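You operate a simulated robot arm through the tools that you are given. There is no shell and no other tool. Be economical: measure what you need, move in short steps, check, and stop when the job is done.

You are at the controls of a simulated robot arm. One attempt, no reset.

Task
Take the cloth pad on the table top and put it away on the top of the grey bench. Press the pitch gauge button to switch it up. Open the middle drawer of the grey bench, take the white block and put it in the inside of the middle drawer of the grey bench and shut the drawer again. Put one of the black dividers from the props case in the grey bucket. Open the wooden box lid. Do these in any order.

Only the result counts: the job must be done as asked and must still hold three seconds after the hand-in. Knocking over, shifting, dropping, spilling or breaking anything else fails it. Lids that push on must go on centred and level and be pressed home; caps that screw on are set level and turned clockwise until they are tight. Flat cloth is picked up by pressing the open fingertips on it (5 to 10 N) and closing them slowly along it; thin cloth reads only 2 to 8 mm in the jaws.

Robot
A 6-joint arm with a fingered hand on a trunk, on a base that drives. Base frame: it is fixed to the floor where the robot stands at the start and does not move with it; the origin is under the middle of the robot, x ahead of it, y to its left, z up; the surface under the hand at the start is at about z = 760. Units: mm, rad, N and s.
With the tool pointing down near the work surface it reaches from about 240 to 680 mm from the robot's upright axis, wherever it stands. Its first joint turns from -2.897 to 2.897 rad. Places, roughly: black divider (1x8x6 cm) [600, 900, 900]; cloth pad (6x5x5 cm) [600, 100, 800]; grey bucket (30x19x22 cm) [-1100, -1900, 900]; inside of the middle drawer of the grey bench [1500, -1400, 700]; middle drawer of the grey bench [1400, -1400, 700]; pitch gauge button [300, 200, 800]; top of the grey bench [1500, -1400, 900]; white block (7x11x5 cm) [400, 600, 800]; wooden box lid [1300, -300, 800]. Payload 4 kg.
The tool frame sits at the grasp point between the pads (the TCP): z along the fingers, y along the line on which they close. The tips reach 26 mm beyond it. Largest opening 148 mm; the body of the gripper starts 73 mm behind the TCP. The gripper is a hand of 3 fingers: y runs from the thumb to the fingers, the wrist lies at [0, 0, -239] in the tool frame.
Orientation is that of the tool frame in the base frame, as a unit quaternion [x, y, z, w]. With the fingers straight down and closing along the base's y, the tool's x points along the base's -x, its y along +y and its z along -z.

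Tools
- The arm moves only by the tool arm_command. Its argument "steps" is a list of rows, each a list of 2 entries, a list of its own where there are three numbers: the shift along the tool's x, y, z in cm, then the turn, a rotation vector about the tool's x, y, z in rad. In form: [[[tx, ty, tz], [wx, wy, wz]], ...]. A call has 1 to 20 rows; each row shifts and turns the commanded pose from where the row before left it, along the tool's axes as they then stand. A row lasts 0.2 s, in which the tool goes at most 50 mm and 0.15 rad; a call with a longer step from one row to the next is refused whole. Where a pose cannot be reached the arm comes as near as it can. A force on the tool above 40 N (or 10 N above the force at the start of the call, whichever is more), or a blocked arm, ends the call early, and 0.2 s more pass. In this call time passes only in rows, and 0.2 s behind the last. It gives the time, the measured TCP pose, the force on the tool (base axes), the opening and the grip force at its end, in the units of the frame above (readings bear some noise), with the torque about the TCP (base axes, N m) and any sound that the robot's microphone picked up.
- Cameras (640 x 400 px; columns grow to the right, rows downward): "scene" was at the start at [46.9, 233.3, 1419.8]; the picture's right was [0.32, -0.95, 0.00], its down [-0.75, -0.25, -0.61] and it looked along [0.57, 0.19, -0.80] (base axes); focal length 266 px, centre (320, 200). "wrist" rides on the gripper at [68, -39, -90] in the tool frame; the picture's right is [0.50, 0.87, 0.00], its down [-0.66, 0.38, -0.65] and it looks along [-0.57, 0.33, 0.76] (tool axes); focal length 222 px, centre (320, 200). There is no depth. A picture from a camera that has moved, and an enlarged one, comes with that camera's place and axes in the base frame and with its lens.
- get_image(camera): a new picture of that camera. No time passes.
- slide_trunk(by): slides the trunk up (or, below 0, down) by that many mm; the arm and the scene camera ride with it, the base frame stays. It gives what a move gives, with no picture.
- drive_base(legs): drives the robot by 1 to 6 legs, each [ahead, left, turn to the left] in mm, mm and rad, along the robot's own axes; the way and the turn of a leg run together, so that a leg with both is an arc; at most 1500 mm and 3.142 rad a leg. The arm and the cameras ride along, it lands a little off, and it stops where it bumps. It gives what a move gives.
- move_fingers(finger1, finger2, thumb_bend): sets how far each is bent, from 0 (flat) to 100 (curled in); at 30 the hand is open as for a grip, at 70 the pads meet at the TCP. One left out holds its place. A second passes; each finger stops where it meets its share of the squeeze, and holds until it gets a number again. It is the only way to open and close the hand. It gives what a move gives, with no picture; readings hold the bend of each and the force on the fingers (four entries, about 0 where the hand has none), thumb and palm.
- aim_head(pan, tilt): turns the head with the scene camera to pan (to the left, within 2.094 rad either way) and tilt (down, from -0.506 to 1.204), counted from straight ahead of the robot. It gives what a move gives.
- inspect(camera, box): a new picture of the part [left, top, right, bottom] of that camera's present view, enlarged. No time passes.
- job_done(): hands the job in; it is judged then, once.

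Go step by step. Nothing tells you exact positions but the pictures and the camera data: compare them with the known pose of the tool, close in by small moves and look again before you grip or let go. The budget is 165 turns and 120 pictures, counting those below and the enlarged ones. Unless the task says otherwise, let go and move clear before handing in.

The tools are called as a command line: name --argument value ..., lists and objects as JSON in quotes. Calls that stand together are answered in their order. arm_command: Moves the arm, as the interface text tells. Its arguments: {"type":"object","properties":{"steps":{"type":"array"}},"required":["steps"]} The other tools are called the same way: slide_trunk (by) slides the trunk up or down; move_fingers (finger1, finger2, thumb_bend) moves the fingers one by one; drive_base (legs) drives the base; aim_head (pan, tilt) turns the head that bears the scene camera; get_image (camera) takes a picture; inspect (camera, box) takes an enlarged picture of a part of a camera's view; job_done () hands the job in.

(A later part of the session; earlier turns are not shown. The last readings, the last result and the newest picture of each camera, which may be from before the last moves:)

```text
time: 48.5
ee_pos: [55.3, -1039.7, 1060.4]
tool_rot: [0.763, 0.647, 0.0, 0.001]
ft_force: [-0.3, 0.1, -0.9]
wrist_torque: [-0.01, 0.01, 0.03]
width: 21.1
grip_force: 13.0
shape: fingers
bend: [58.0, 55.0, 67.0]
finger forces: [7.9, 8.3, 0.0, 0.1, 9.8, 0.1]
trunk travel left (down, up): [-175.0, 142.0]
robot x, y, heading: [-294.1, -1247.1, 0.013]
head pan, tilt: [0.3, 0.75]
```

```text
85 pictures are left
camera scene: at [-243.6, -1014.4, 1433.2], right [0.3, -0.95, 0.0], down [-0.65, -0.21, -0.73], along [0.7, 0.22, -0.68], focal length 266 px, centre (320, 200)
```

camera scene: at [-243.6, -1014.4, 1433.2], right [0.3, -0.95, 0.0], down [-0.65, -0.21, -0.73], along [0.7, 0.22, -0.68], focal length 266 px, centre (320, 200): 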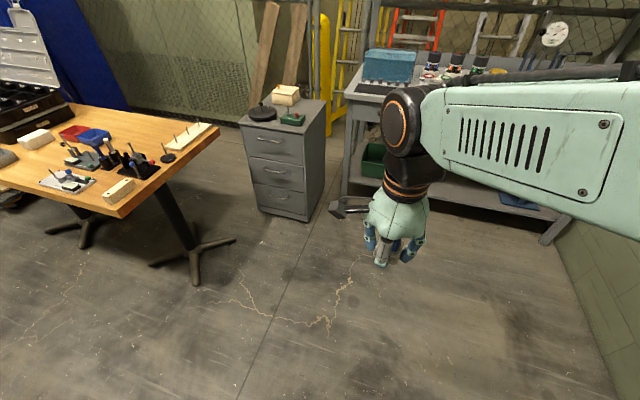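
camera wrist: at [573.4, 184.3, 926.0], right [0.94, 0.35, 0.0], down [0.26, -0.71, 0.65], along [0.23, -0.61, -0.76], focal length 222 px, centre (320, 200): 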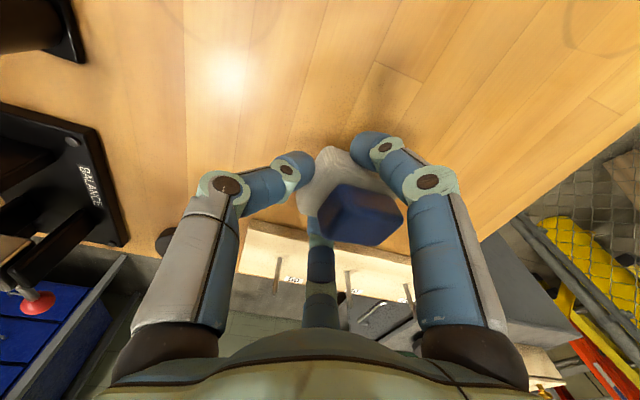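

I bumped into something on the right, probably the wooden bench. I'll ease left, go ahead past it, then shift right.

drive_base --legs '[[0, 60, 0], [850, 0, 0], [0, -180, 0]]'

aim_head --pan 0.3 --tilt 0.75

get_image --camera "scene"

get_image --camera "wrist"

```text
time: 55.6
ee_pos: [913.1, -1166.7, 1060.5]
tool_rot: [0.77, 0.639, 0.0, 0.0]
ft_force: [0.8, -0.6, -0.5]
wrist_torque: [0.01, 0.01, 0.01]
width: 21.2
grip_force: 13.3
shape: fingers
bend: [58.0, 55.0, 67.0]
finger forces: [7.8, 8.4, 0.0, 0.1, 9.8, 0.0]
trunk travel left (down, up): [-175.0, 142.0]
robot x, y, heading: [558.6, -1368.4, -0.01]
head pan, tilt: [0.3, 0.75]
```

```text
time: 56.2
ee_pos: [915.1, -1166.3, 1059.6]
tool_rot: [0.769, 0.639, 0.0, 0.0]
ft_force: [0.2, -0.9, -0.2]
wrist_torque: [0.0, 0.04, 0.04]
width: 21.2
grip_force: 12.6
shape: fingers
bend: [58.0, 55.0, 67.0]
finger forces: [7.9, 8.4, 0.0, 0.0, 9.9, 0.1]
trunk travel left (down, up): [-175.0, 142.0]
robot x, y, heading: [555.0, -1370.4, -0.014]
head pan, tilt: [0.3, 0.75]
```

```text
84 pictures are left
camera scene: at [614.5, -1135.5, 1433.1], right [0.28, -0.96, 0.0], down [-0.65, -0.19, -0.73], along [0.7, 0.21, -0.68], focal length 266 px, centre (320, 200)
```

scene: 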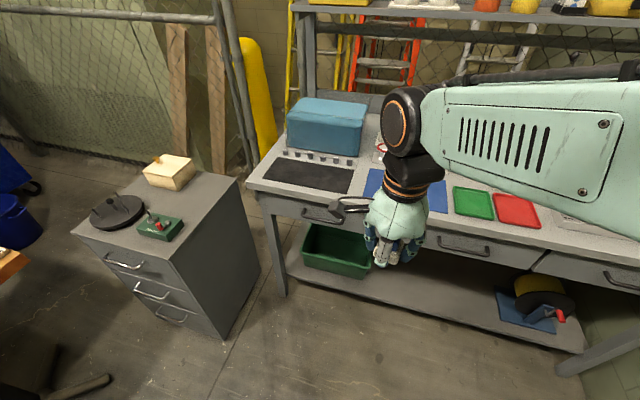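

```text
83 pictures are left
camera wrist: at [888.7, -1091.9, 1150.4], right [0.94, 0.33, 0.0], down [0.25, -0.71, 0.65], along [0.22, -0.62, -0.76], focal length 222 px, centre (320, 200)
```

wrist: 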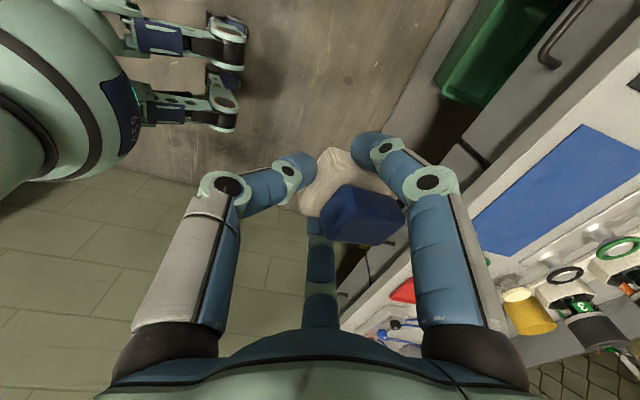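

The bench is in front, its edge at about x = 1250 and top near z = 820. I'll move closer, then inspect free space with the wrist camera.

drive_base --legs '[[220, 0, 0.012]]'

arm_command --steps '[[[0, 0, -4], [0, 0, 0]], [[-3.5, 2, 0], [0, 0, 0]], [[-3.5, 2, 0], [0, 0, 0]], [[-3.5, 2, 0], [0, 0, 0]]]'

get_image --camera "wrist"

get_image --camera "scene"

```text
time: 57.9
ee_pos: [1131.4, -1167.8, 1059.9]
tool_rot: [0.768, 0.641, 0.001, 0.0]
ft_force: [0.6, -0.1, 0.3]
wrist_torque: [-0.06, 0.04, -0.01]
width: 21.4
grip_force: 13.3
shape: fingers
bend: [58.0, 55.0, 67.0]
finger forces: [7.9, 8.3, 0.0, 0.1, 9.9, 0.1]
trunk travel left (down, up): [-175.0, 142.0]
robot x, y, heading: [772.5, -1370.4, -0.012]
head pan, tilt: [0.3, 0.75]
```

```text
time: 58.9
ee_pos: [1169.9, -1281.4, 1100.1]
tool_rot: [0.768, 0.641, 0.0, -0.001]
ft_force: [-0.3, -0.7, -0.8]
wrist_torque: [0.04, 0.02, -0.03]
width: 20.7
grip_force: 13.2
shape: fingers
bend: [58.0, 55.0, 68.0]
finger forces: [7.8, 8.3, 0.0, 0.0, 9.8, 0.0]
trunk travel left (down, up): [-175.0, 142.0]
robot x, y, heading: [773.2, -1368.6, -0.008]
head pan, tilt: [0.3, 0.75]
```

```text
82 pictures are left
camera wrist: at [1144.1, -1207.3, 1190.0], right [0.94, 0.34, 0.0], down [0.25, -0.71, 0.65], along [0.22, -0.61, -0.76], focal length 222 px, centre (320, 200)
```

wrist: 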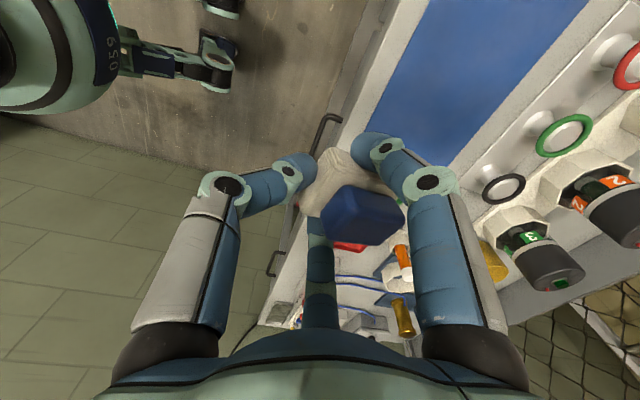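

```text
81 pictures are left
camera scene: at [830.9, -1138.5, 1433.2], right [0.29, -0.96, 0.0], down [-0.65, -0.2, -0.73], along [0.7, 0.21, -0.68], focal length 266 px, centre (320, 200)
```

scene: 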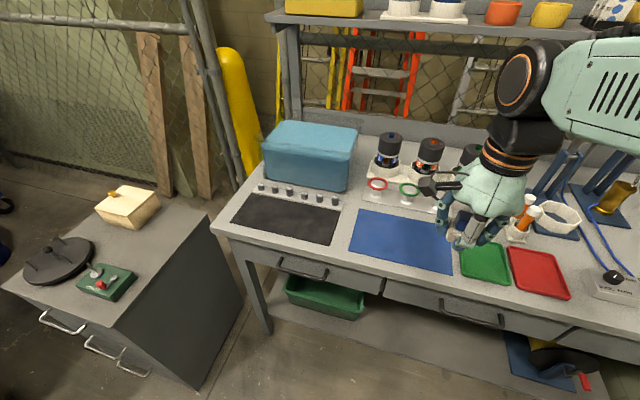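

inspect --camera "scene" --box '[330, 180, 640, 374]'

```text
2.06 times, centred on (485, 277) of scene
camera zoom: at [830.9, -1138.5, 1433.2], right [0.29, -0.96, 0.0], down [-0.65, -0.2, -0.73], along [0.7, 0.21, -0.68], focal length 548 px, centre (-20, 41)
```

zoom: 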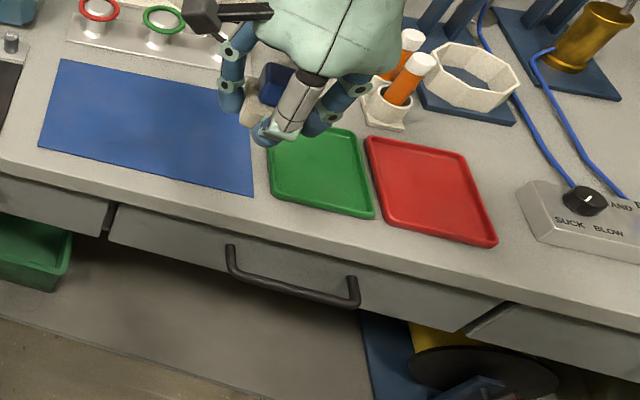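

There is a bare strip about 80 mm deep in front of the "SUCK BLOW" box, near (1285, −1690). I'll move the pad over it and look.

arm_command --steps '[[[-4.23, 1.88, 0], [0, 0, 0]], [[-4.23, 1.88, 0], [0, 0, 0]], [[-4.23, 1.88, 0], [0, 0, 0]], [[-4.23, 1.88, 0], [0, 0, 0]], [[-4.23, 1.88, 0], [0, 0, 0]], [[-4.23, 1.88, 0], [0, 0, 0]], [[-4.23, 1.88, 0], [0, 0, 0]], [[-4.23, 1.88, 0], [0, 0, 0]], [[-4.23, 1.88, 0], [0, 0, 0]], [[0, 0, 4], [0, 0, 0]], [[0, 0, 4], [0, 0, 0]], [[0, 0, 4], [0, 0, 0]]]'

aim_head --pan -0.3 --tilt 0.8

get_image --camera "wrist"

get_image --camera "scene"

```text
time: 61.5
ee_pos: [1270.6, -1687.9, 979.7]
tool_rot: [0.767, 0.641, 0.0, 0.0]
ft_force: [-0.3, -0.4, -0.2]
wrist_torque: [0.0, 0.04, -0.01]
width: 20.5
grip_force: 11.9
shape: fingers
bend: [58.0, 55.0, 68.0]
finger forces: [7.6, 7.9, 0.0, 0.1, 9.3, 0.0]
trunk travel left (down, up): [-175.0, 142.0]
robot x, y, heading: [771.8, -1367.2, -0.016]
head pan, tilt: [0.3, 0.75]
```

```text
time: 62.5
ee_pos: [1270.7, -1688.3, 980.6]
tool_rot: [0.768, 0.641, 0.0, 0.0]
ft_force: [0.7, -0.8, -0.8]
wrist_torque: [-0.01, 0.03, -0.04]
width: 20.8
grip_force: 12.5
shape: fingers
bend: [58.0, 55.0, 68.0]
finger forces: [7.6, 7.8, 0.0, 0.1, 9.3, 0.1]
trunk travel left (down, up): [-175.0, 142.0]
robot x, y, heading: [773.2, -1369.2, -0.013]
head pan, tilt: [-0.3, 0.799]
```

```text
79 pictures are left
camera wrist: at [1245.0, -1613.2, 1071.7], right [0.94, 0.34, 0.0], down [0.25, -0.71, 0.65], along [0.22, -0.62, -0.76], focal length 222 px, centre (320, 200)
```

wrist: 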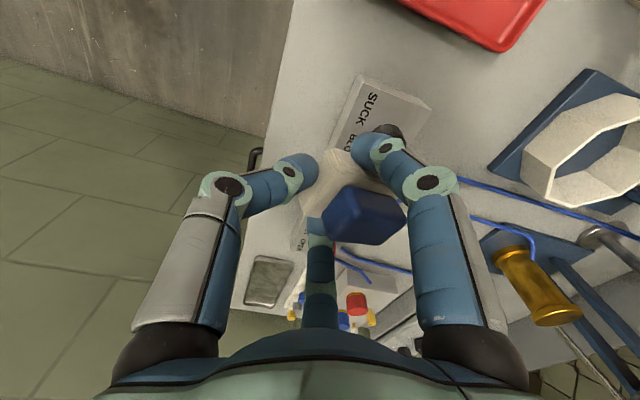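

```text
78 pictures are left
camera scene: at [828.2, -1186.2, 1429.1], right [-0.3, -0.95, 0.0], down [-0.68, 0.22, -0.7], along [0.66, -0.21, -0.72], focal length 266 px, centre (320, 200)
```

scene: 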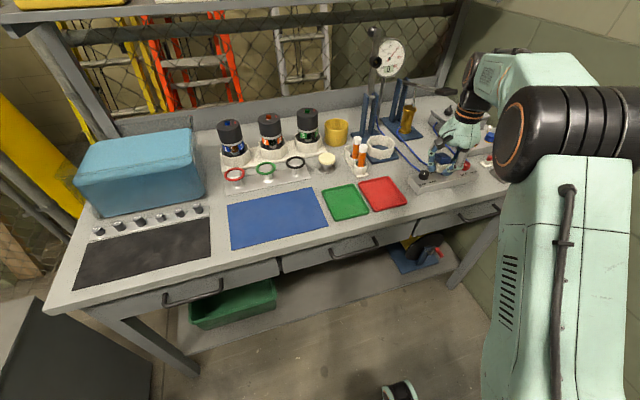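

The strip spans x ≈ 1230–1305 here. I'll shift back 20 mm so the pad is centred on it, and lower towards the surface.

arm_command --steps '[[[0.45, -2.0, 0], [0, 0, 0]], [[0, 0, 3.5], [0, 0, 0]], [[0, 0, 3], [0, 0, 0]], [[0, 0, 2], [0, 0, 0]]]'

get_image --camera "wrist"

inspect --camera "scene" --box '[340, 100, 540, 225]'

```text
time: 63.5
ee_pos: [1251.2, -1678.7, 894.1]
tool_rot: [0.768, 0.641, 0.0, 0.0]
ft_force: [-1.6, 0.2, 1.0]
wrist_torque: [-0.04, -0.08, -0.03]
width: 5.4
grip_force: 7.5
shape: fingers
bend: [64.0, 61.0, 74.0]
finger forces: [5.2, 6.3, 0.0, 0.0, 3.4, 0.0]
trunk travel left (down, up): [-175.0, 142.0]
robot x, y, heading: [776.1, -1375.5, -0.015]
head pan, tilt: [-0.3, 0.799]
```

```text
77 pictures are left
camera wrist: at [1225.1, -1603.4, 983.9], right [0.94, 0.34, 0.0], down [0.25, -0.71, 0.65], along [0.22, -0.62, -0.76], focal length 222 px, centre (320, 200)
```

wrist: 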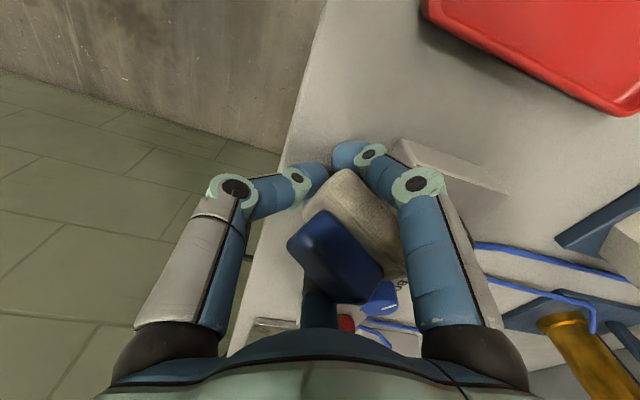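

```text
3.20 times, centred on (440, 162) of scene
camera zoom: at [828.1, -1186.1, 1429.1], right [-0.3, -0.95, 0.0], down [-0.68, 0.22, -0.7], along [0.66, -0.21, -0.72], focal length 851 px, centre (-64, 320)
```

zoom: 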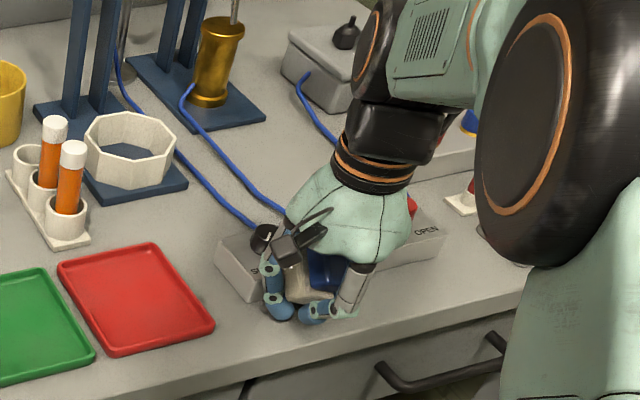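

The pad touched the box edge and twisted in the grip. I'll raise it and re-examine.

arm_command --steps '[[[0, 0, -1.5], [0, 0, 0]], [[0, 0, -2.0], [0, 0, 0]]]'

get_image --camera "wrist"

inspect --camera "scene" --box '[380, 130, 540, 230]'

```text
time: 64.1
ee_pos: [1251.5, -1678.3, 931.2]
tool_rot: [0.767, 0.641, 0.0, 0.0]
ft_force: [0.1, 1.1, -0.4]
wrist_torque: [-0.01, 0.0, -0.02]
width: 5.5
grip_force: 7.2
shape: fingers
bend: [64.0, 61.0, 74.0]
finger forces: [5.5, 6.3, 0.0, 0.0, 3.4, 0.0]
trunk travel left (down, up): [-175.0, 142.0]
robot x, y, heading: [772.6, -1373.4, -0.014]
head pan, tilt: [-0.3, 0.799]
```

```text
75 pictures are left
camera wrist: at [1225.2, -1603.4, 1021.1], right [0.94, 0.34, 0.0], down [0.25, -0.71, 0.65], along [0.22, -0.62, -0.76], focal length 222 px, centre (320, 200)
```

wrist: 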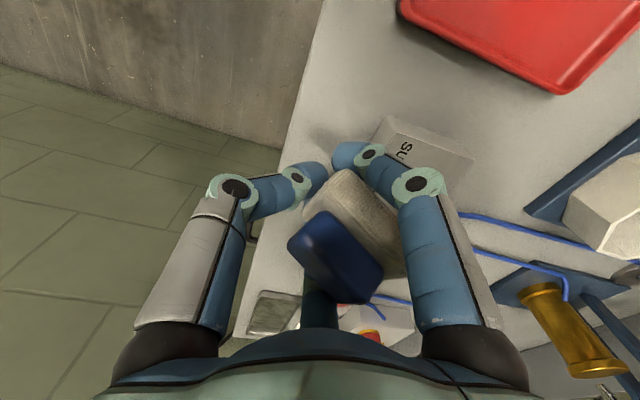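

```text
4.00 times, centred on (460, 180) of scene
camera zoom: at [828.0, -1186.1, 1429.1], right [-0.3, -0.95, 0.0], down [-0.68, 0.22, -0.7], along [0.66, -0.21, -0.72], focal length 1064 px, centre (-240, 280)
```

zoom: 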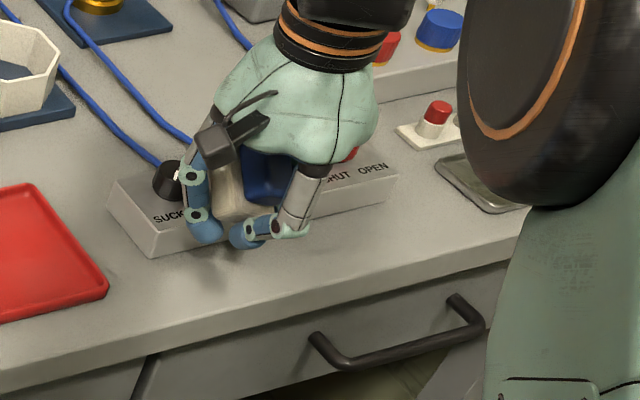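

The pad is still caged above the closed fingertips. The spot below is clear, so I'll lower until the tips reach the bench and then open gently.

arm_command --steps '[[[0, -0.3, 3], [0, 0, 0]], [[0, 0, 2], [0, 0, 0]], [[0, 0, 1], [0, 0, 0]], [[0, 0, 0.7], [0, 0, 0]]]'

get_image --camera "wrist"

```text
time: 64.8
ee_pos: [1250.3, -1681.2, 888.4]
tool_rot: [0.768, 0.64, 0.003, 0.011]
ft_force: [-2.6, -0.1, 17.4]
wrist_torque: [-0.32, -0.14, -0.05]
width: 3.0
grip_force: 17.0
shape: fingers
bend: [65.0, 61.0, 74.0]
finger forces: [6.3, 23.1, 0.0, 0.0, 4.3, 0.0]
trunk travel left (down, up): [-175.0, 142.0]
robot x, y, heading: [773.6, -1370.1, -0.013]
head pan, tilt: [-0.3, 0.799]
stopped in row 3: the force on the tool passed its limit at 48 N (the readings are from after the stop); the commanded pose is now the measured one
```

```text
73 pictures are left
camera wrist: at [1223.5, -1604.2, 978.4], right [0.94, 0.34, 0.01], down [0.24, -0.7, 0.67], along [0.23, -0.62, -0.75], focal length 222 px, centre (320, 200)
```

wrist: 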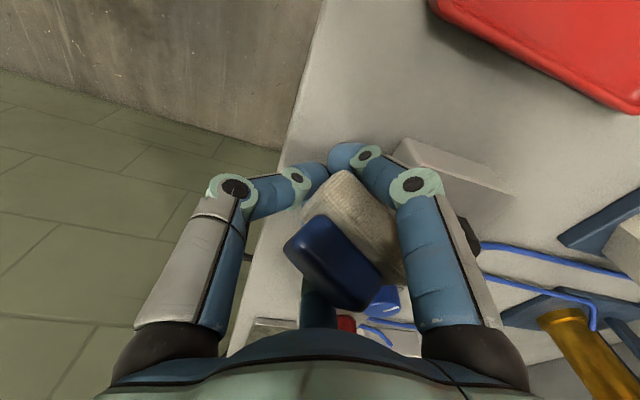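

The fingertips touch the bench top (about z = 860, confirmed by triangulation). I'll lift slightly, shift 8 mm from the box and open partially.

arm_command --steps '[[[0, 0, -0.6], [0, 0, 0]], [[0.1, -0.8, 0], [0, 0, 0]]]'

move_fingers --finger1 54 --finger2 54 --thumb_bend 60

get_image --camera "wrist"

inspect --camera "scene" --box '[380, 130, 540, 230]'

```text
time: 65.4
ee_pos: [1242.0, -1677.8, 892.5]
tool_rot: [0.768, 0.64, 0.002, 0.008]
ft_force: [0.4, 0.1, -0.7]
wrist_torque: [-0.01, 0.03, -0.01]
width: 3.1
grip_force: 7.5
shape: fingers
bend: [65.0, 62.0, 74.0]
finger forces: [5.3, 6.6, 0.0, 0.0, 2.9, 0.0]
trunk travel left (down, up): [-175.0, 142.0]
robot x, y, heading: [773.6, -1372.4, -0.015]
head pan, tilt: [-0.3, 0.799]
```

```text
time: 66.4
ee_pos: [1242.9, -1677.1, 892.5]
tool_rot: [0.767, 0.641, 0.002, 0.008]
ft_force: [-0.7, -0.7, 10.4]
wrist_torque: [-0.01, -0.17, 0.01]
width: 35.6
grip_force: 5.1
shape: fingers
bend: [56.0, 55.0, 60.0]
finger forces: [7.3, 4.1, 0.0, 0.0, 0.3, 0.0]
trunk travel left (down, up): [-175.0, 142.0]
robot x, y, heading: [776.3, -1374.7, -0.012]
head pan, tilt: [-0.3, 0.799]
```

```text
72 pictures are left
camera wrist: at [1215.7, -1601.4, 982.4], right [0.94, 0.34, 0.01], down [0.24, -0.71, 0.66], along [0.23, -0.62, -0.75], focal length 222 px, centre (320, 200)
```

wrist: 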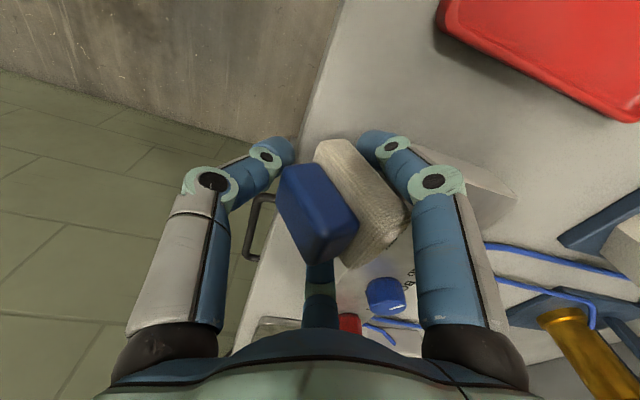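

```text
4.00 times, centred on (460, 180) of scene
camera zoom: at [827.5, -1186.0, 1429.2], right [-0.31, -0.95, 0.0], down [-0.68, 0.22, -0.7], along [0.66, -0.21, -0.72], focal length 1064 px, centre (-240, 280)
```

zoom: 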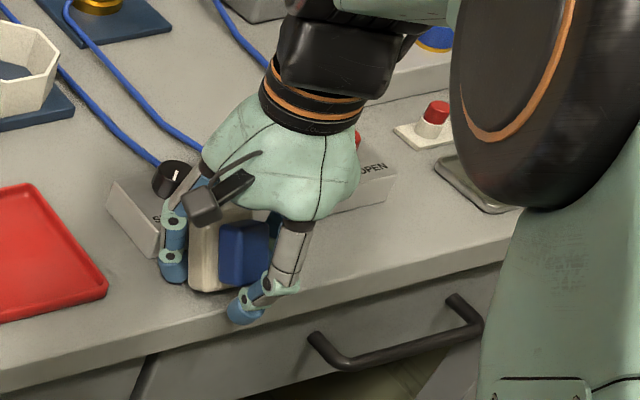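

The pad now stands on edge, handle towards the robot, near the bench edge. I'll re-grip it between thumb and fingers, lift, and turn the hand 90° so it can only topple along the strip.

move_fingers --finger1 62 --finger2 62 --thumb_bend 72

arm_command --steps '[[[0, 0, -1], [0, 0, 0]], [[0, 0, -2], [0, 0, 0]], [[0, 0, -3], [0, 0, 0]]]'

get_image --camera "wrist"

inspect --camera "scene" --box '[380, 130, 540, 230]'

```text
time: 67.4
ee_pos: [1242.8, -1677.5, 891.9]
tool_rot: [0.768, 0.64, 0.001, 0.007]
ft_force: [0.7, 1.7, 1.0]
wrist_torque: [0.06, -0.04, -0.02]
width: 14.2
grip_force: 2.8
shape: fingers
bend: [60.0, 61.0, 71.0]
finger forces: [3.4, 1.2, 0.1, 0.0, 1.5, 0.0]
trunk travel left (down, up): [-175.0, 142.0]
robot x, y, heading: [772.8, -1370.9, -0.01]
head pan, tilt: [-0.3, 0.799]
```

```text
time: 68.2
ee_pos: [1244.2, -1676.9, 954.0]
tool_rot: [0.768, 0.64, 0.002, 0.008]
ft_force: [-1.0, -0.8, -0.7]
wrist_torque: [0.02, 0.0, 0.01]
width: 14.0
grip_force: 2.0
shape: fingers
bend: [61.0, 61.0, 71.0]
finger forces: [1.6, 1.3, 0.0, 0.0, 1.2, 0.0]
trunk travel left (down, up): [-175.0, 142.0]
robot x, y, heading: [774.8, -1369.0, -0.011]
head pan, tilt: [-0.3, 0.799]
```

```text
70 pictures are left
camera wrist: at [1216.8, -1601.3, 1042.8], right [0.94, 0.34, 0.01], down [0.25, -0.71, 0.66], along [0.23, -0.62, -0.75], focal length 222 px, centre (320, 200)
```

wrist: 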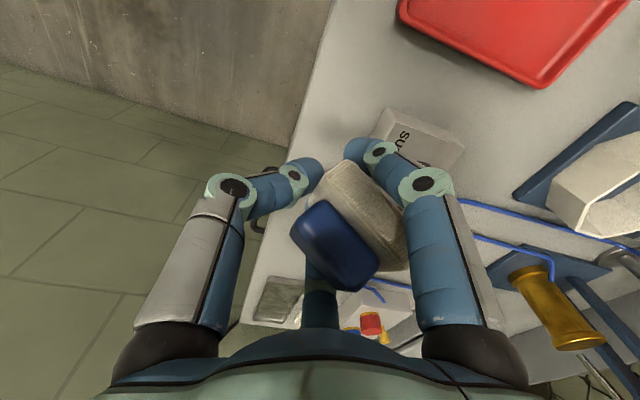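

```text
4.00 times, centred on (460, 180) of scene
camera zoom: at [828.2, -1186.3, 1429.1], right [-0.31, -0.95, 0.0], down [-0.68, 0.22, -0.7], along [0.66, -0.21, -0.72], focal length 1064 px, centre (-240, 280)
```

zoom: 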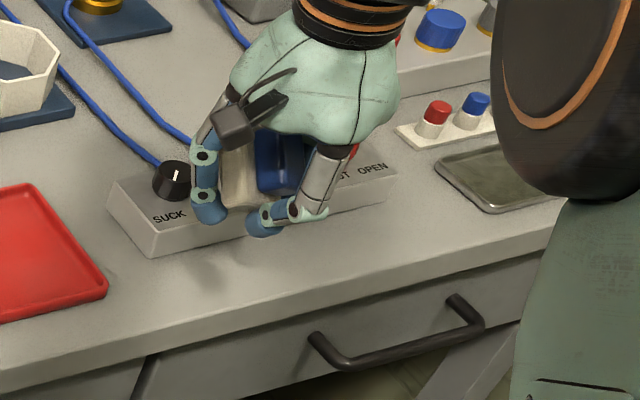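

It is caged but lightly gripped. I'll squeeze a little more and turn the hand.

move_fingers --finger1 67 --finger2 67 --thumb_bend 75

arm_command --steps '[[[0, 0, -2], [0, 0, 0]], [[0, 0, 0], [0, 0, -0.146]], [[0, 0, 0], [0, 0, -0.146]], [[0, 0, 0], [0, 0, -0.146]], [[0, 0, 0], [0, 0, -0.146]], [[0, 0, 0], [0, 0, -0.146]], [[0, 0, 0], [0, 0, -0.146]], [[0, 0, 0], [0, 0, -0.146]], [[0, 0, 0], [0, 0, -0.146]], [[0, 0, 0], [0, 0, -0.146]], [[0, 0, 0], [0, 0, -0.146]], [[0, 0, 0], [0, 0, -0.146]], [[0, 0, 0], [0, 0, -0.146]]]'

get_image --camera "wrist"

inspect --camera "scene" --box '[380, 130, 540, 230]'

```text
time: 69.2
ee_pos: [1245.4, -1676.8, 952.7]
tool_rot: [0.768, 0.641, 0.001, 0.007]
ft_force: [0.0, -0.1, 0.1]
wrist_torque: [0.01, 0.02, 0.01]
width: 9.4
grip_force: 7.0
shape: fingers
bend: [62.0, 61.0, 73.0]
finger forces: [5.3, 5.4, 0.1, 0.1, 4.4, 0.0]
trunk travel left (down, up): [-175.0, 142.0]
robot x, y, heading: [777.1, -1372.3, -0.012]
head pan, tilt: [-0.3, 0.799]
```

```text
time: 72.0
ee_pos: [1241.0, -1676.6, 972.8]
tool_rot: [-0.002, 1.0, -0.005, 0.007]
ft_force: [0.2, -0.3, -1.4]
wrist_torque: [0.01, 0.0, 0.01]
width: 9.2
grip_force: 7.5
shape: fingers
bend: [62.0, 61.0, 73.0]
finger forces: [5.3, 5.4, 0.1, 0.1, 4.3, 0.1]
trunk travel left (down, up): [-175.0, 142.0]
robot x, y, heading: [775.0, -1370.9, -0.014]
head pan, tilt: [-0.3, 0.799]
```

```text
68 pictures are left
camera wrist: at [1173.7, -1714.2, 1063.2], right [-0.5, 0.86, -0.01], down [0.65, 0.39, 0.66], along [0.57, 0.32, -0.75], focal length 222 px, centre (320, 200)
```

wrist: 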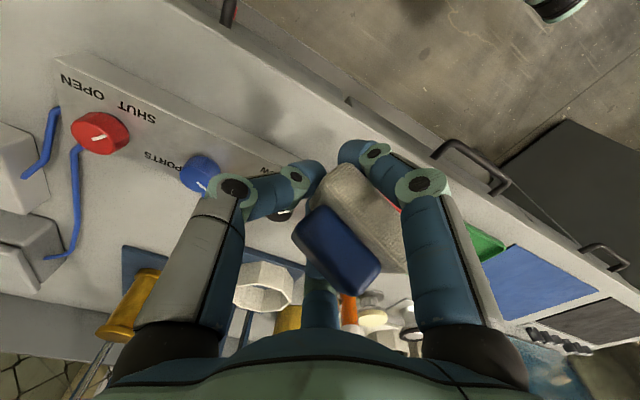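

```text
4.00 times, centred on (460, 180) of scene
camera zoom: at [828.4, -1186.4, 1429.1], right [-0.31, -0.95, 0.0], down [-0.68, 0.22, -0.7], along [0.66, -0.21, -0.72], focal length 1064 px, centre (-240, 280)
```

zoom: 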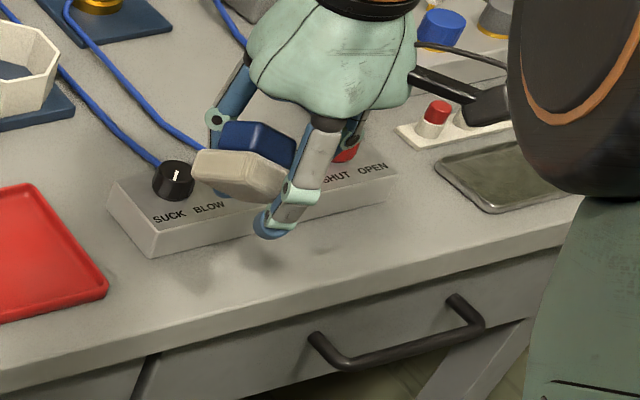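

Turned; the pad's white base now faces +y. I'll lower along the strip until it touches.

arm_command --steps '[[[-0.2, -1.5, 2], [0, 0, 0]], [[0, 0, 2.5], [0, 0, 0]], [[0, 0, 1.5], [0, 0, 0]], [[0, 0, 1], [0, 0, 0]], [[0, 0, 0.5], [0, 0, 0]], [[0, 0, 0.5], [0, 0, 0]]]'

get_image --camera "wrist"

inspect --camera "scene" --box '[380, 130, 540, 230]'

```text
time: 73.4
ee_pos: [1245.8, -1691.2, 893.0]
tool_rot: [-0.001, 1.0, -0.005, 0.008]
ft_force: [0.1, 0.6, 0.0]
wrist_torque: [0.0, 0.02, 0.02]
width: 9.3
grip_force: 7.4
shape: fingers
bend: [62.0, 61.0, 73.0]
finger forces: [5.2, 5.4, 0.1, 0.0, 4.2, 0.1]
trunk travel left (down, up): [-175.0, 142.0]
robot x, y, heading: [770.6, -1372.9, -0.007]
head pan, tilt: [-0.3, 0.799]
```

```text
66 pictures are left
camera wrist: at [1177.0, -1728.7, 982.7], right [-0.5, 0.86, -0.02], down [0.65, 0.39, 0.66], along [0.58, 0.32, -0.75], focal length 222 px, centre (320, 200)
```

wrist: 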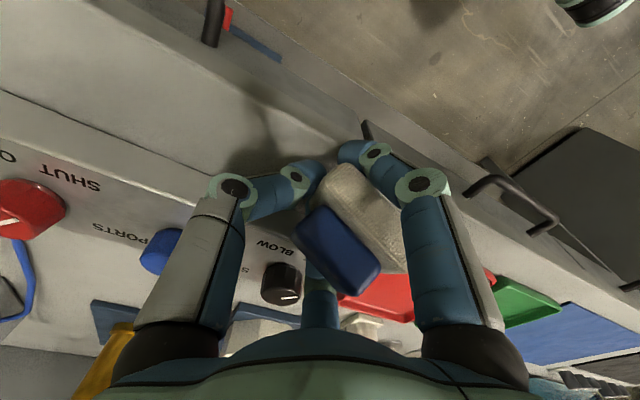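

```text
4.00 times, centred on (460, 180) of scene
camera zoom: at [828.4, -1186.4, 1429.1], right [-0.31, -0.95, 0.0], down [-0.68, 0.22, -0.7], along [0.66, -0.21, -0.72], focal length 1064 px, centre (-240, 280)
```

zoom: 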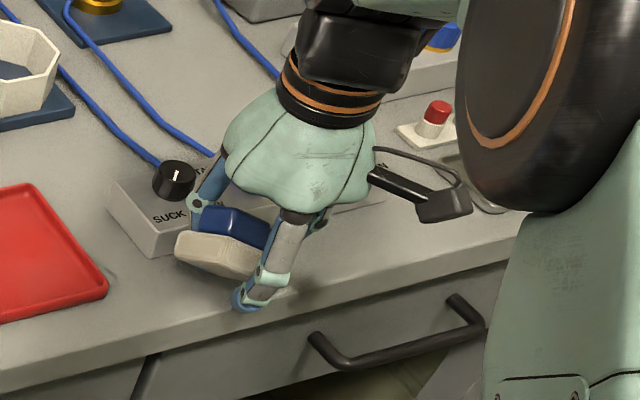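

arm_command --steps '[[[-0.2, 0, 0.2], [0, 0, 0]], [[0, 0, 0.2], [0, 0, 0]], [[0, 0, 0.2], [0, 0, 0]]]'

move_fingers --finger1 50 --finger2 50 --thumb_bend 68

get_image --camera "wrist"

inspect --camera "scene" --box '[380, 130, 540, 230]'

```text
time: 74.2
ee_pos: [1246.3, -1692.7, 890.4]
tool_rot: [-0.001, 1.0, -0.006, 0.011]
ft_force: [0.9, 3.9, 37.9]
wrist_torque: [0.69, -0.74, 0.05]
width: 5.7
grip_force: 27.7
shape: fingers
bend: [63.0, 61.0, 73.0]
finger forces: [11.1, 40.7, 0.1, 0.0, 3.2, 0.1]
trunk travel left (down, up): [-175.0, 142.0]
robot x, y, heading: [772.8, -1371.6, -0.017]
head pan, tilt: [-0.3, 0.799]
```

```text
time: 75.2
ee_pos: [1245.0, -1692.7, 888.5]
tool_rot: [-0.001, 1.0, -0.006, 0.009]
ft_force: [-4.6, -4.4, 47.4]
wrist_torque: [0.74, -1.02, 0.01]
width: 15.5
grip_force: 28.9
shape: fingers
bend: [57.0, 57.0, 68.0]
finger forces: [12.9, 44.6, 0.0, 0.1, 0.2, 0.0]
trunk travel left (down, up): [-175.0, 142.0]
robot x, y, heading: [770.6, -1372.2, -0.012]
head pan, tilt: [-0.3, 0.799]
```

```text
64 pictures are left
camera wrist: at [1176.4, -1729.2, 979.2], right [-0.5, 0.86, -0.02], down [0.64, 0.39, 0.66], along [0.58, 0.32, -0.75], focal length 222 px, centre (320, 200)
```

wrist: 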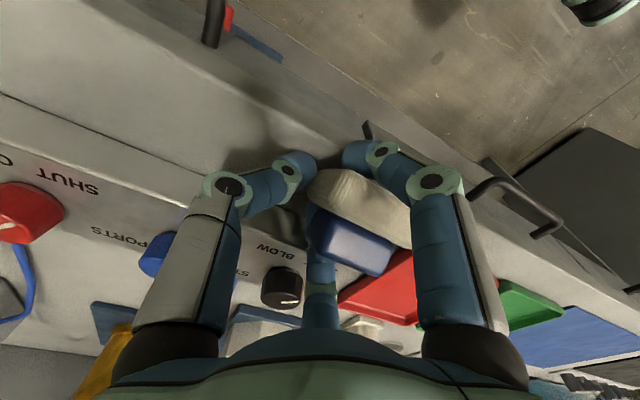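

```text
4.00 times, centred on (460, 180) of scene
camera zoom: at [824.1, -1184.8, 1429.2], right [-0.31, -0.95, 0.0], down [-0.68, 0.22, -0.7], along [0.67, -0.21, -0.71], focal length 1064 px, centre (-240, 280)
```

zoom: 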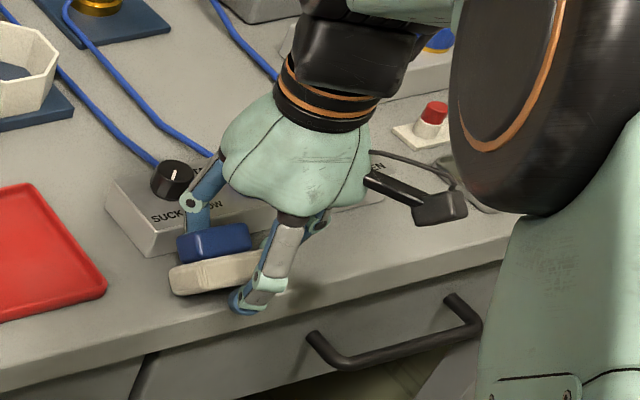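

The pad is coming down flat on its base; the fingers press hard on the bench. I'll lift 8 mm and open further.

arm_command --steps '[[[0, 0, -0.4], [0, 0, 0]], [[0, 0, -0.4], [0, 0, 0]]]'

move_fingers --finger1 44 --finger2 44 --thumb_bend 64

get_image --camera "wrist"

inspect --camera "scene" --box '[380, 130, 540, 230]'

```text
time: 75.8
ee_pos: [1244.3, -1692.8, 892.5]
tool_rot: [-0.001, 1.0, -0.004, 0.005]
ft_force: [-7.5, -3.4, 5.9]
wrist_torque: [0.03, -0.06, 0.06]
width: 36.1
grip_force: 6.3
shape: fingers
bend: [50.0, 58.0, 68.0]
finger forces: [0.1, 12.0, 0.1, 0.0, 0.0, 0.0]
trunk travel left (down, up): [-175.0, 142.0]
robot x, y, heading: [770.6, -1372.0, -0.008]
head pan, tilt: [-0.3, 0.799]
```

```text
time: 76.8
ee_pos: [1244.6, -1694.5, 893.3]
tool_rot: [0.0, 1.0, -0.005, 0.007]
ft_force: [-12.0, -3.3, -3.1]
wrist_torque: [-0.06, 0.13, 0.15]
width: 52.1
grip_force: 6.3
shape: fingers
bend: [44.0, 57.0, 64.0]
finger forces: [0.0, 12.6, 0.0, 0.1, 0.1, 0.0]
trunk travel left (down, up): [-175.0, 142.0]
robot x, y, heading: [770.4, -1373.6, -0.014]
head pan, tilt: [-0.3, 0.799]
```

```text
62 pictures are left
camera wrist: at [1176.8, -1730.1, 984.3], right [-0.5, 0.87, -0.01], down [0.65, 0.39, 0.66], along [0.58, 0.32, -0.75], focal length 222 px, centre (320, 200)
```

wrist: 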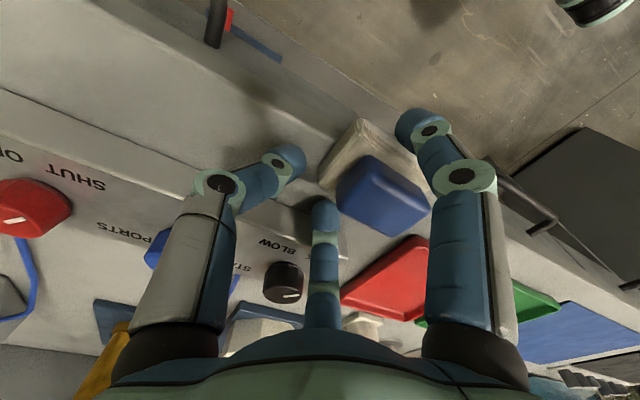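

```text
4.00 times, centred on (460, 180) of scene
camera zoom: at [826.7, -1186.8, 1429.3], right [-0.31, -0.95, 0.0], down [-0.68, 0.22, -0.7], along [0.66, -0.21, -0.72], focal length 1064 px, centre (-240, 280)
```

zoom: 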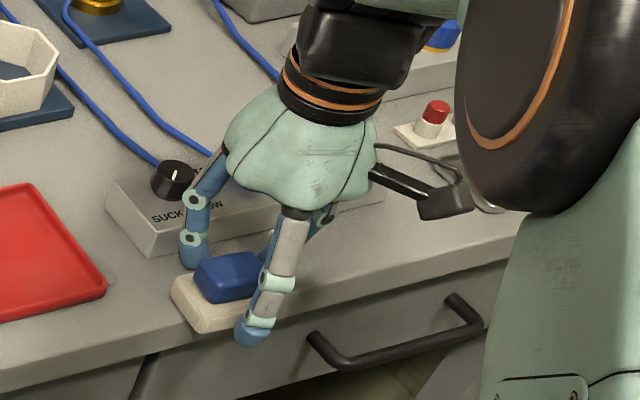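

The pad lies on its base but overhangs the edge slightly, and one finger rubs against the box. I'll curl that finger and use the front finger to nudge the pad inward.

move_fingers --finger2 66

arm_command --steps '[[[-0.4, 0, 0], [0, 0, 0]], [[-0.4, 0, 0], [0, 0, 0]], [[-0.4, 0, 0], [0, 0, 0]], [[-0.4, 0, 0], [0, 0, 0]]]'

get_image --camera "wrist"

inspect --camera "scene" --box '[380, 130, 540, 230]'

```text
time: 77.8
ee_pos: [1246.2, -1693.2, 894.5]
tool_rot: [-0.001, 1.0, -0.005, 0.007]
ft_force: [-0.2, 0.1, 0.3]
wrist_torque: [0.03, 0.03, 0.02]
width: 52.1
grip_force: 0.1
shape: fingers
bend: [44.0, 66.0, 64.0]
finger forces: [0.0, 0.0, 0.1, 0.1, 0.0, 0.0]
trunk travel left (down, up): [-175.0, 142.0]
robot x, y, heading: [773.5, -1368.6, -0.011]
head pan, tilt: [-0.3, 0.799]
```

```text
time: 78.8
ee_pos: [1261.2, -1692.7, 896.9]
tool_rot: [-0.001, 1.0, -0.004, 0.006]
ft_force: [-9.1, 0.9, 2.7]
wrist_torque: [0.05, -0.02, 0.16]
width: 54.8
grip_force: 6.1
shape: fingers
bend: [42.0, 70.0, 64.0]
finger forces: [1.8, 10.5, 0.0, 0.1, 0.0, 0.0]
trunk travel left (down, up): [-175.0, 142.0]
robot x, y, heading: [775.6, -1369.3, -0.012]
head pan, tilt: [-0.3, 0.799]
```

```text
60 pictures are left
camera wrist: at [1193.0, -1729.7, 985.3], right [-0.5, 0.87, -0.01], down [0.65, 0.39, 0.66], along [0.58, 0.32, -0.75], focal length 222 px, centre (320, 200)
```

wrist: 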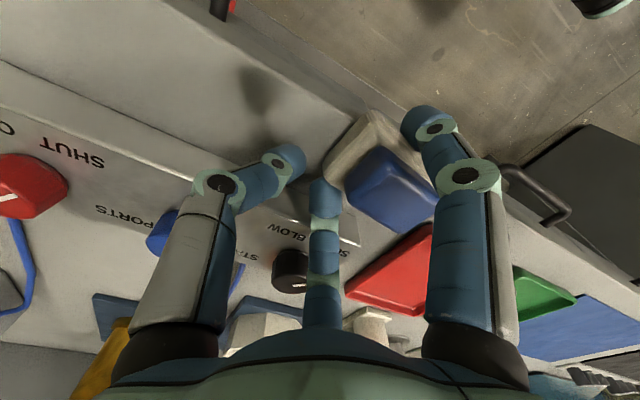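

```text
4.00 times, centred on (460, 180) of scene
camera zoom: at [827.0, -1186.3, 1429.2], right [-0.31, -0.95, 0.0], down [-0.68, 0.22, -0.7], along [0.66, -0.21, -0.72], focal length 1064 px, centre (-240, 280)
```

zoom: 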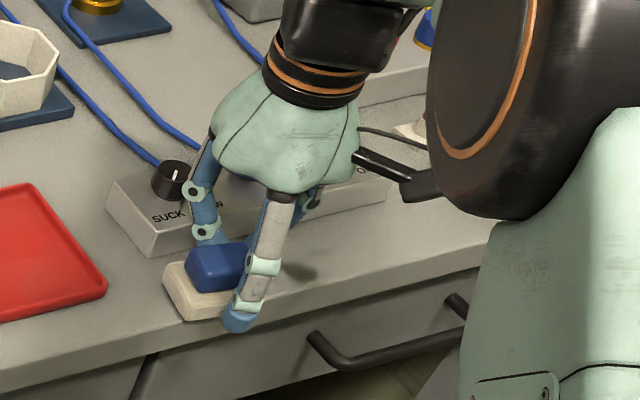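

The pad now sits fully on the bench top. I'll relax, lift straight up and check.

arm_command --steps '[[[0.3, 0, 0], [0, 0, 0]], [[0, 0, -1.5], [0, 0, 0]], [[0, 0, -3], [0, 0, 0]], [[0, 0, -4], [0, 0, 0]], [[0, 0, -4], [0, 0, 0]], [[0, 0, -4], [0, 0, 0]], [[0, 0, -4], [0, 0, 0]]]'

get_image --camera "scene"

```text
time: 80.4
ee_pos: [1253.9, -1693.7, 1103.7]
tool_rot: [-0.002, 1.0, -0.005, 0.006]
ft_force: [0.9, 0.0, -0.8]
wrist_torque: [-0.02, 0.01, -0.01]
width: 52.3
grip_force: 0.1
shape: fingers
bend: [44.0, 66.0, 64.0]
finger forces: [0.1, 0.0, 0.0, 0.1, 0.0, 0.0]
trunk travel left (down, up): [-175.0, 142.0]
robot x, y, heading: [773.1, -1369.2, -0.014]
head pan, tilt: [-0.3, 0.799]
```

```text
58 pictures are left
camera scene: at [828.3, -1186.3, 1429.1], right [-0.31, -0.95, 0.0], down [-0.68, 0.22, -0.7], along [0.66, -0.21, -0.72], focal length 266 px, centre (320, 200)
```

scene: 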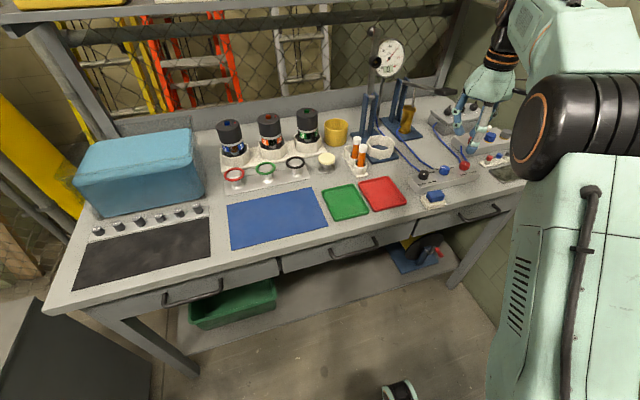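

The pad is resting on the bench top. Next, the middle drawer: I'll back off, turn the hand horizontal (fingers forward, thumb below) and line up with the handle near (1210, −1430, 785).

drive_base --legs '[[-270, 0, 0.012]]'

arm_command --steps '[[[-1.5, 4.4, 0], [0, 0, 0.1309]], [[0, 0, 0], [0, 0, 0.1309]], [[0, 0, 0], [0, 0, 0.1309]], [[0, 0, 0], [0, 0, 0.1309]], [[0, 0, 0], [0, 0, 0.1309]], [[0, 0, 0], [0, 0, 0.1309]], [[0, 0, 0], [0, 0, 0.1309]], [[0, 0, 0], [0, 0, 0.1309]], [[0, 0, 0], [0, 0, 0.1309]], [[0, 0, 0], [0, 0, 0.1309]], [[0, 0, 0], [0, 0, 0.1309]], [[0, 0, 0], [0, 0, 0.1309]], [[4.4, 1.7, 0], [0, 0, 0]], [[4.4, 1.7, 0], [0, 0, 0]], [[4.4, 1.7, 0], [0, 0, 0]], [[4.4, 1.7, 0], [0, 0, 0]], [[4.4, 1.7, 0], [0, 0, 0]]]'

move_fingers --finger1 44 --finger2 44 --thumb_bend 44

arm_command --steps '[[[0, 0, 0], [-0.1428, 0, 0]], [[0, 0, 0], [-0.1428, 0, 0]], [[0, 0, 0], [-0.1428, 0, 0]], [[0, 0, 0], [-0.1428, 0, 0]], [[0, 0, 0], [-0.1428, 0, 0]], [[0, 0, 0], [-0.1428, 0, 0]], [[0, 0, 0], [-0.1428, 0, 0]], [[0, 0, 0], [-0.1428, 0, 0]], [[0, 0, 0], [-0.1428, 0, 0]], [[0, 0, 0], [-0.1428, 0, 0]], [[0, 0, 0], [-0.1428, 0, 0]]]'

get_image --camera "scene"

```text
time: 82.3
ee_pos: [989.3, -1687.0, 1102.8]
tool_rot: [-0.006, 1.0, -0.005, 0.007]
ft_force: [0.4, -0.8, 1.2]
wrist_torque: [0.0, -0.01, 0.0]
width: 52.1
grip_force: 0.0
shape: fingers
bend: [44.0, 66.0, 64.0]
finger forces: [0.0, 0.1, 0.0, 0.1, 0.0, 0.0]
trunk travel left (down, up): [-175.0, 142.0]
robot x, y, heading: [503.5, -1370.1, 0.001]
head pan, tilt: [-0.3, 0.799]
```

```text
time: 85.9
ee_pos: [1086.2, -1426.6, 1098.7]
tool_rot: [0.703, 0.711, 0.0, 0.007]
ft_force: [-0.3, -1.0, 0.3]
wrist_torque: [-0.01, 0.03, 0.0]
width: 52.1
grip_force: 0.0
shape: fingers
bend: [44.0, 66.0, 64.0]
finger forces: [0.1, 0.0, 0.0, 0.0, 0.1, 0.1]
trunk travel left (down, up): [-175.0, 142.0]
robot x, y, heading: [503.4, -1368.8, -0.003]
head pan, tilt: [-0.3, 0.799]
```

```text
time: 86.9
ee_pos: [1086.7, -1428.0, 1100.0]
tool_rot: [0.703, 0.711, 0.001, 0.009]
ft_force: [0.1, -0.2, 0.0]
wrist_torque: [0.0, -0.01, -0.01]
width: 82.0
grip_force: 0.1
shape: fingers
bend: [44.0, 44.0, 44.0]
finger forces: [0.1, 0.0, 0.1, 0.1, 0.1, 0.0]
trunk travel left (down, up): [-175.0, 142.0]
robot x, y, heading: [502.2, -1369.0, -0.002]
head pan, tilt: [-0.3, 0.799]
```

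```text
time: 89.3
ee_pos: [1086.6, -1411.2, 1098.5]
tool_rot: [0.511, 0.532, 0.495, 0.458]
ft_force: [1.1, -0.1, 0.5]
wrist_torque: [-0.03, -0.02, -0.02]
width: 82.0
grip_force: 0.1
shape: fingers
bend: [44.0, 44.0, 44.0]
finger forces: [0.1, 0.1, 0.0, 0.1, 0.0, 0.1]
out of reach, approached as far as the arm can: row 7, 8
trunk travel left (down, up): [-175.0, 142.0]
robot x, y, heading: [507.0, -1370.6, 0.002]
head pan, tilt: [-0.3, 0.799]
```

```text
57 pictures are left
camera scene: at [559.5, -1184.6, 1429.1], right [-0.3, -0.95, 0.0], down [-0.68, 0.21, -0.7], along [0.67, -0.21, -0.72], focal length 266 px, centre (320, 200)
```

scene: 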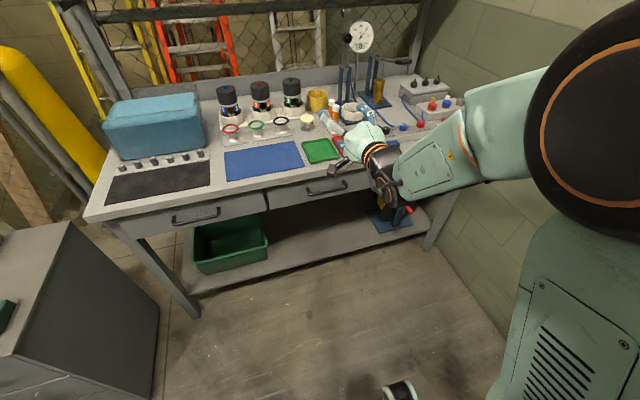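

The hand is nearly horizontal. I'll lower it to handle height about 130 mm short of the drawer and look through the wrist camera.

arm_command --steps '[[[-0.37, -4.48, 0.38], [0, 0, 0]], [[-0.37, -4.48, 0.38], [0, 0, 0]], [[-0.37, -4.48, 0.38], [0, 0, 0]], [[-0.37, -4.48, 0.38], [0, 0, 0]], [[-0.37, -4.48, 0.38], [0, 0, 0]], [[-0.37, -4.48, 0.38], [0, 0, 0]], [[-0.37, -4.48, 0.38], [0, 0, 0]]]'

get_image --camera "wrist"

```text
time: 90.9
ee_pos: [1117.6, -1473.5, 806.8]
tool_rot: [0.517, 0.528, 0.501, 0.45]
ft_force: [-0.5, 0.6, 1.3]
wrist_torque: [0.01, -0.02, 0.0]
width: 82.2
grip_force: 0.1
shape: fingers
bend: [44.0, 44.0, 44.0]
finger forces: [0.1, 0.0, 0.0, 0.0, 0.0, 0.0]
out of reach, approached as far as the arm can: row 2, 3, 4, 5, 6, 7
trunk travel left (down, up): [-175.0, 142.0]
robot x, y, heading: [508.0, -1372.0, -0.003]
head pan, tilt: [-0.3, 0.799]
```

```text
56 pictures are left
camera wrist: at [1021.5, -1408.5, 779.2], right [0.05, 0.47, 0.88], down [-0.57, -0.71, 0.41], along [0.82, -0.53, 0.23], focal length 222 px, centre (320, 200)
```

wrist: 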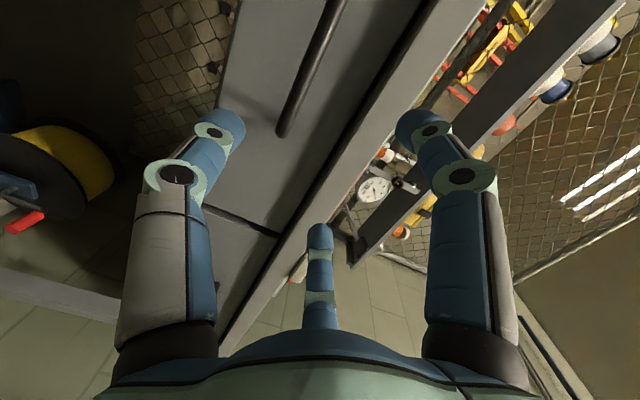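

The handle bar is at z ≈ 770, y from −1482 to about −1385. The arm is near a reach limit in this posture, so I'll lower the trunk and then re-position.

slide_trunk --by -150

arm_command --steps '[[[0, 2.8, 0], [0, 0, 0]], [[0, 2.8, 0], [0, 0, 0]], [[0, 2.8, 0], [0, 0, 0]], [[0, 2.8, 0], [0, 0, 0]]]'

```text
time: 92.6
ee_pos: [1127.7, -1472.8, 615.3]
tool_rot: [0.53, 0.541, 0.487, 0.434]
ft_force: [-0.6, -0.4, 0.7]
wrist_torque: [-0.01, -0.02, -0.03]
width: 82.2
grip_force: 0.1
shape: fingers
bend: [44.0, 44.0, 44.0]
finger forces: [0.1, 0.0, 0.1, 0.0, 0.0, 0.0]
trunk travel left (down, up): [-25.0, 292.0]
robot x, y, heading: [504.1, -1367.8, -0.001]
head pan, tilt: [-0.3, 0.799]
```

```text
time: 93.6
ee_pos: [1143.3, -1477.6, 726.2]
tool_rot: [0.53, 0.542, 0.487, 0.434]
ft_force: [-0.5, -0.7, -0.5]
wrist_torque: [0.0, 0.01, -0.01]
width: 82.3
grip_force: 0.1
shape: fingers
bend: [44.0, 44.0, 44.0]
finger forces: [0.0, 0.0, 0.0, 0.1, 0.1, 0.1]
trunk travel left (down, up): [-25.0, 292.0]
robot x, y, heading: [503.1, -1367.3, -0.006]
head pan, tilt: [-0.3, 0.799]
```

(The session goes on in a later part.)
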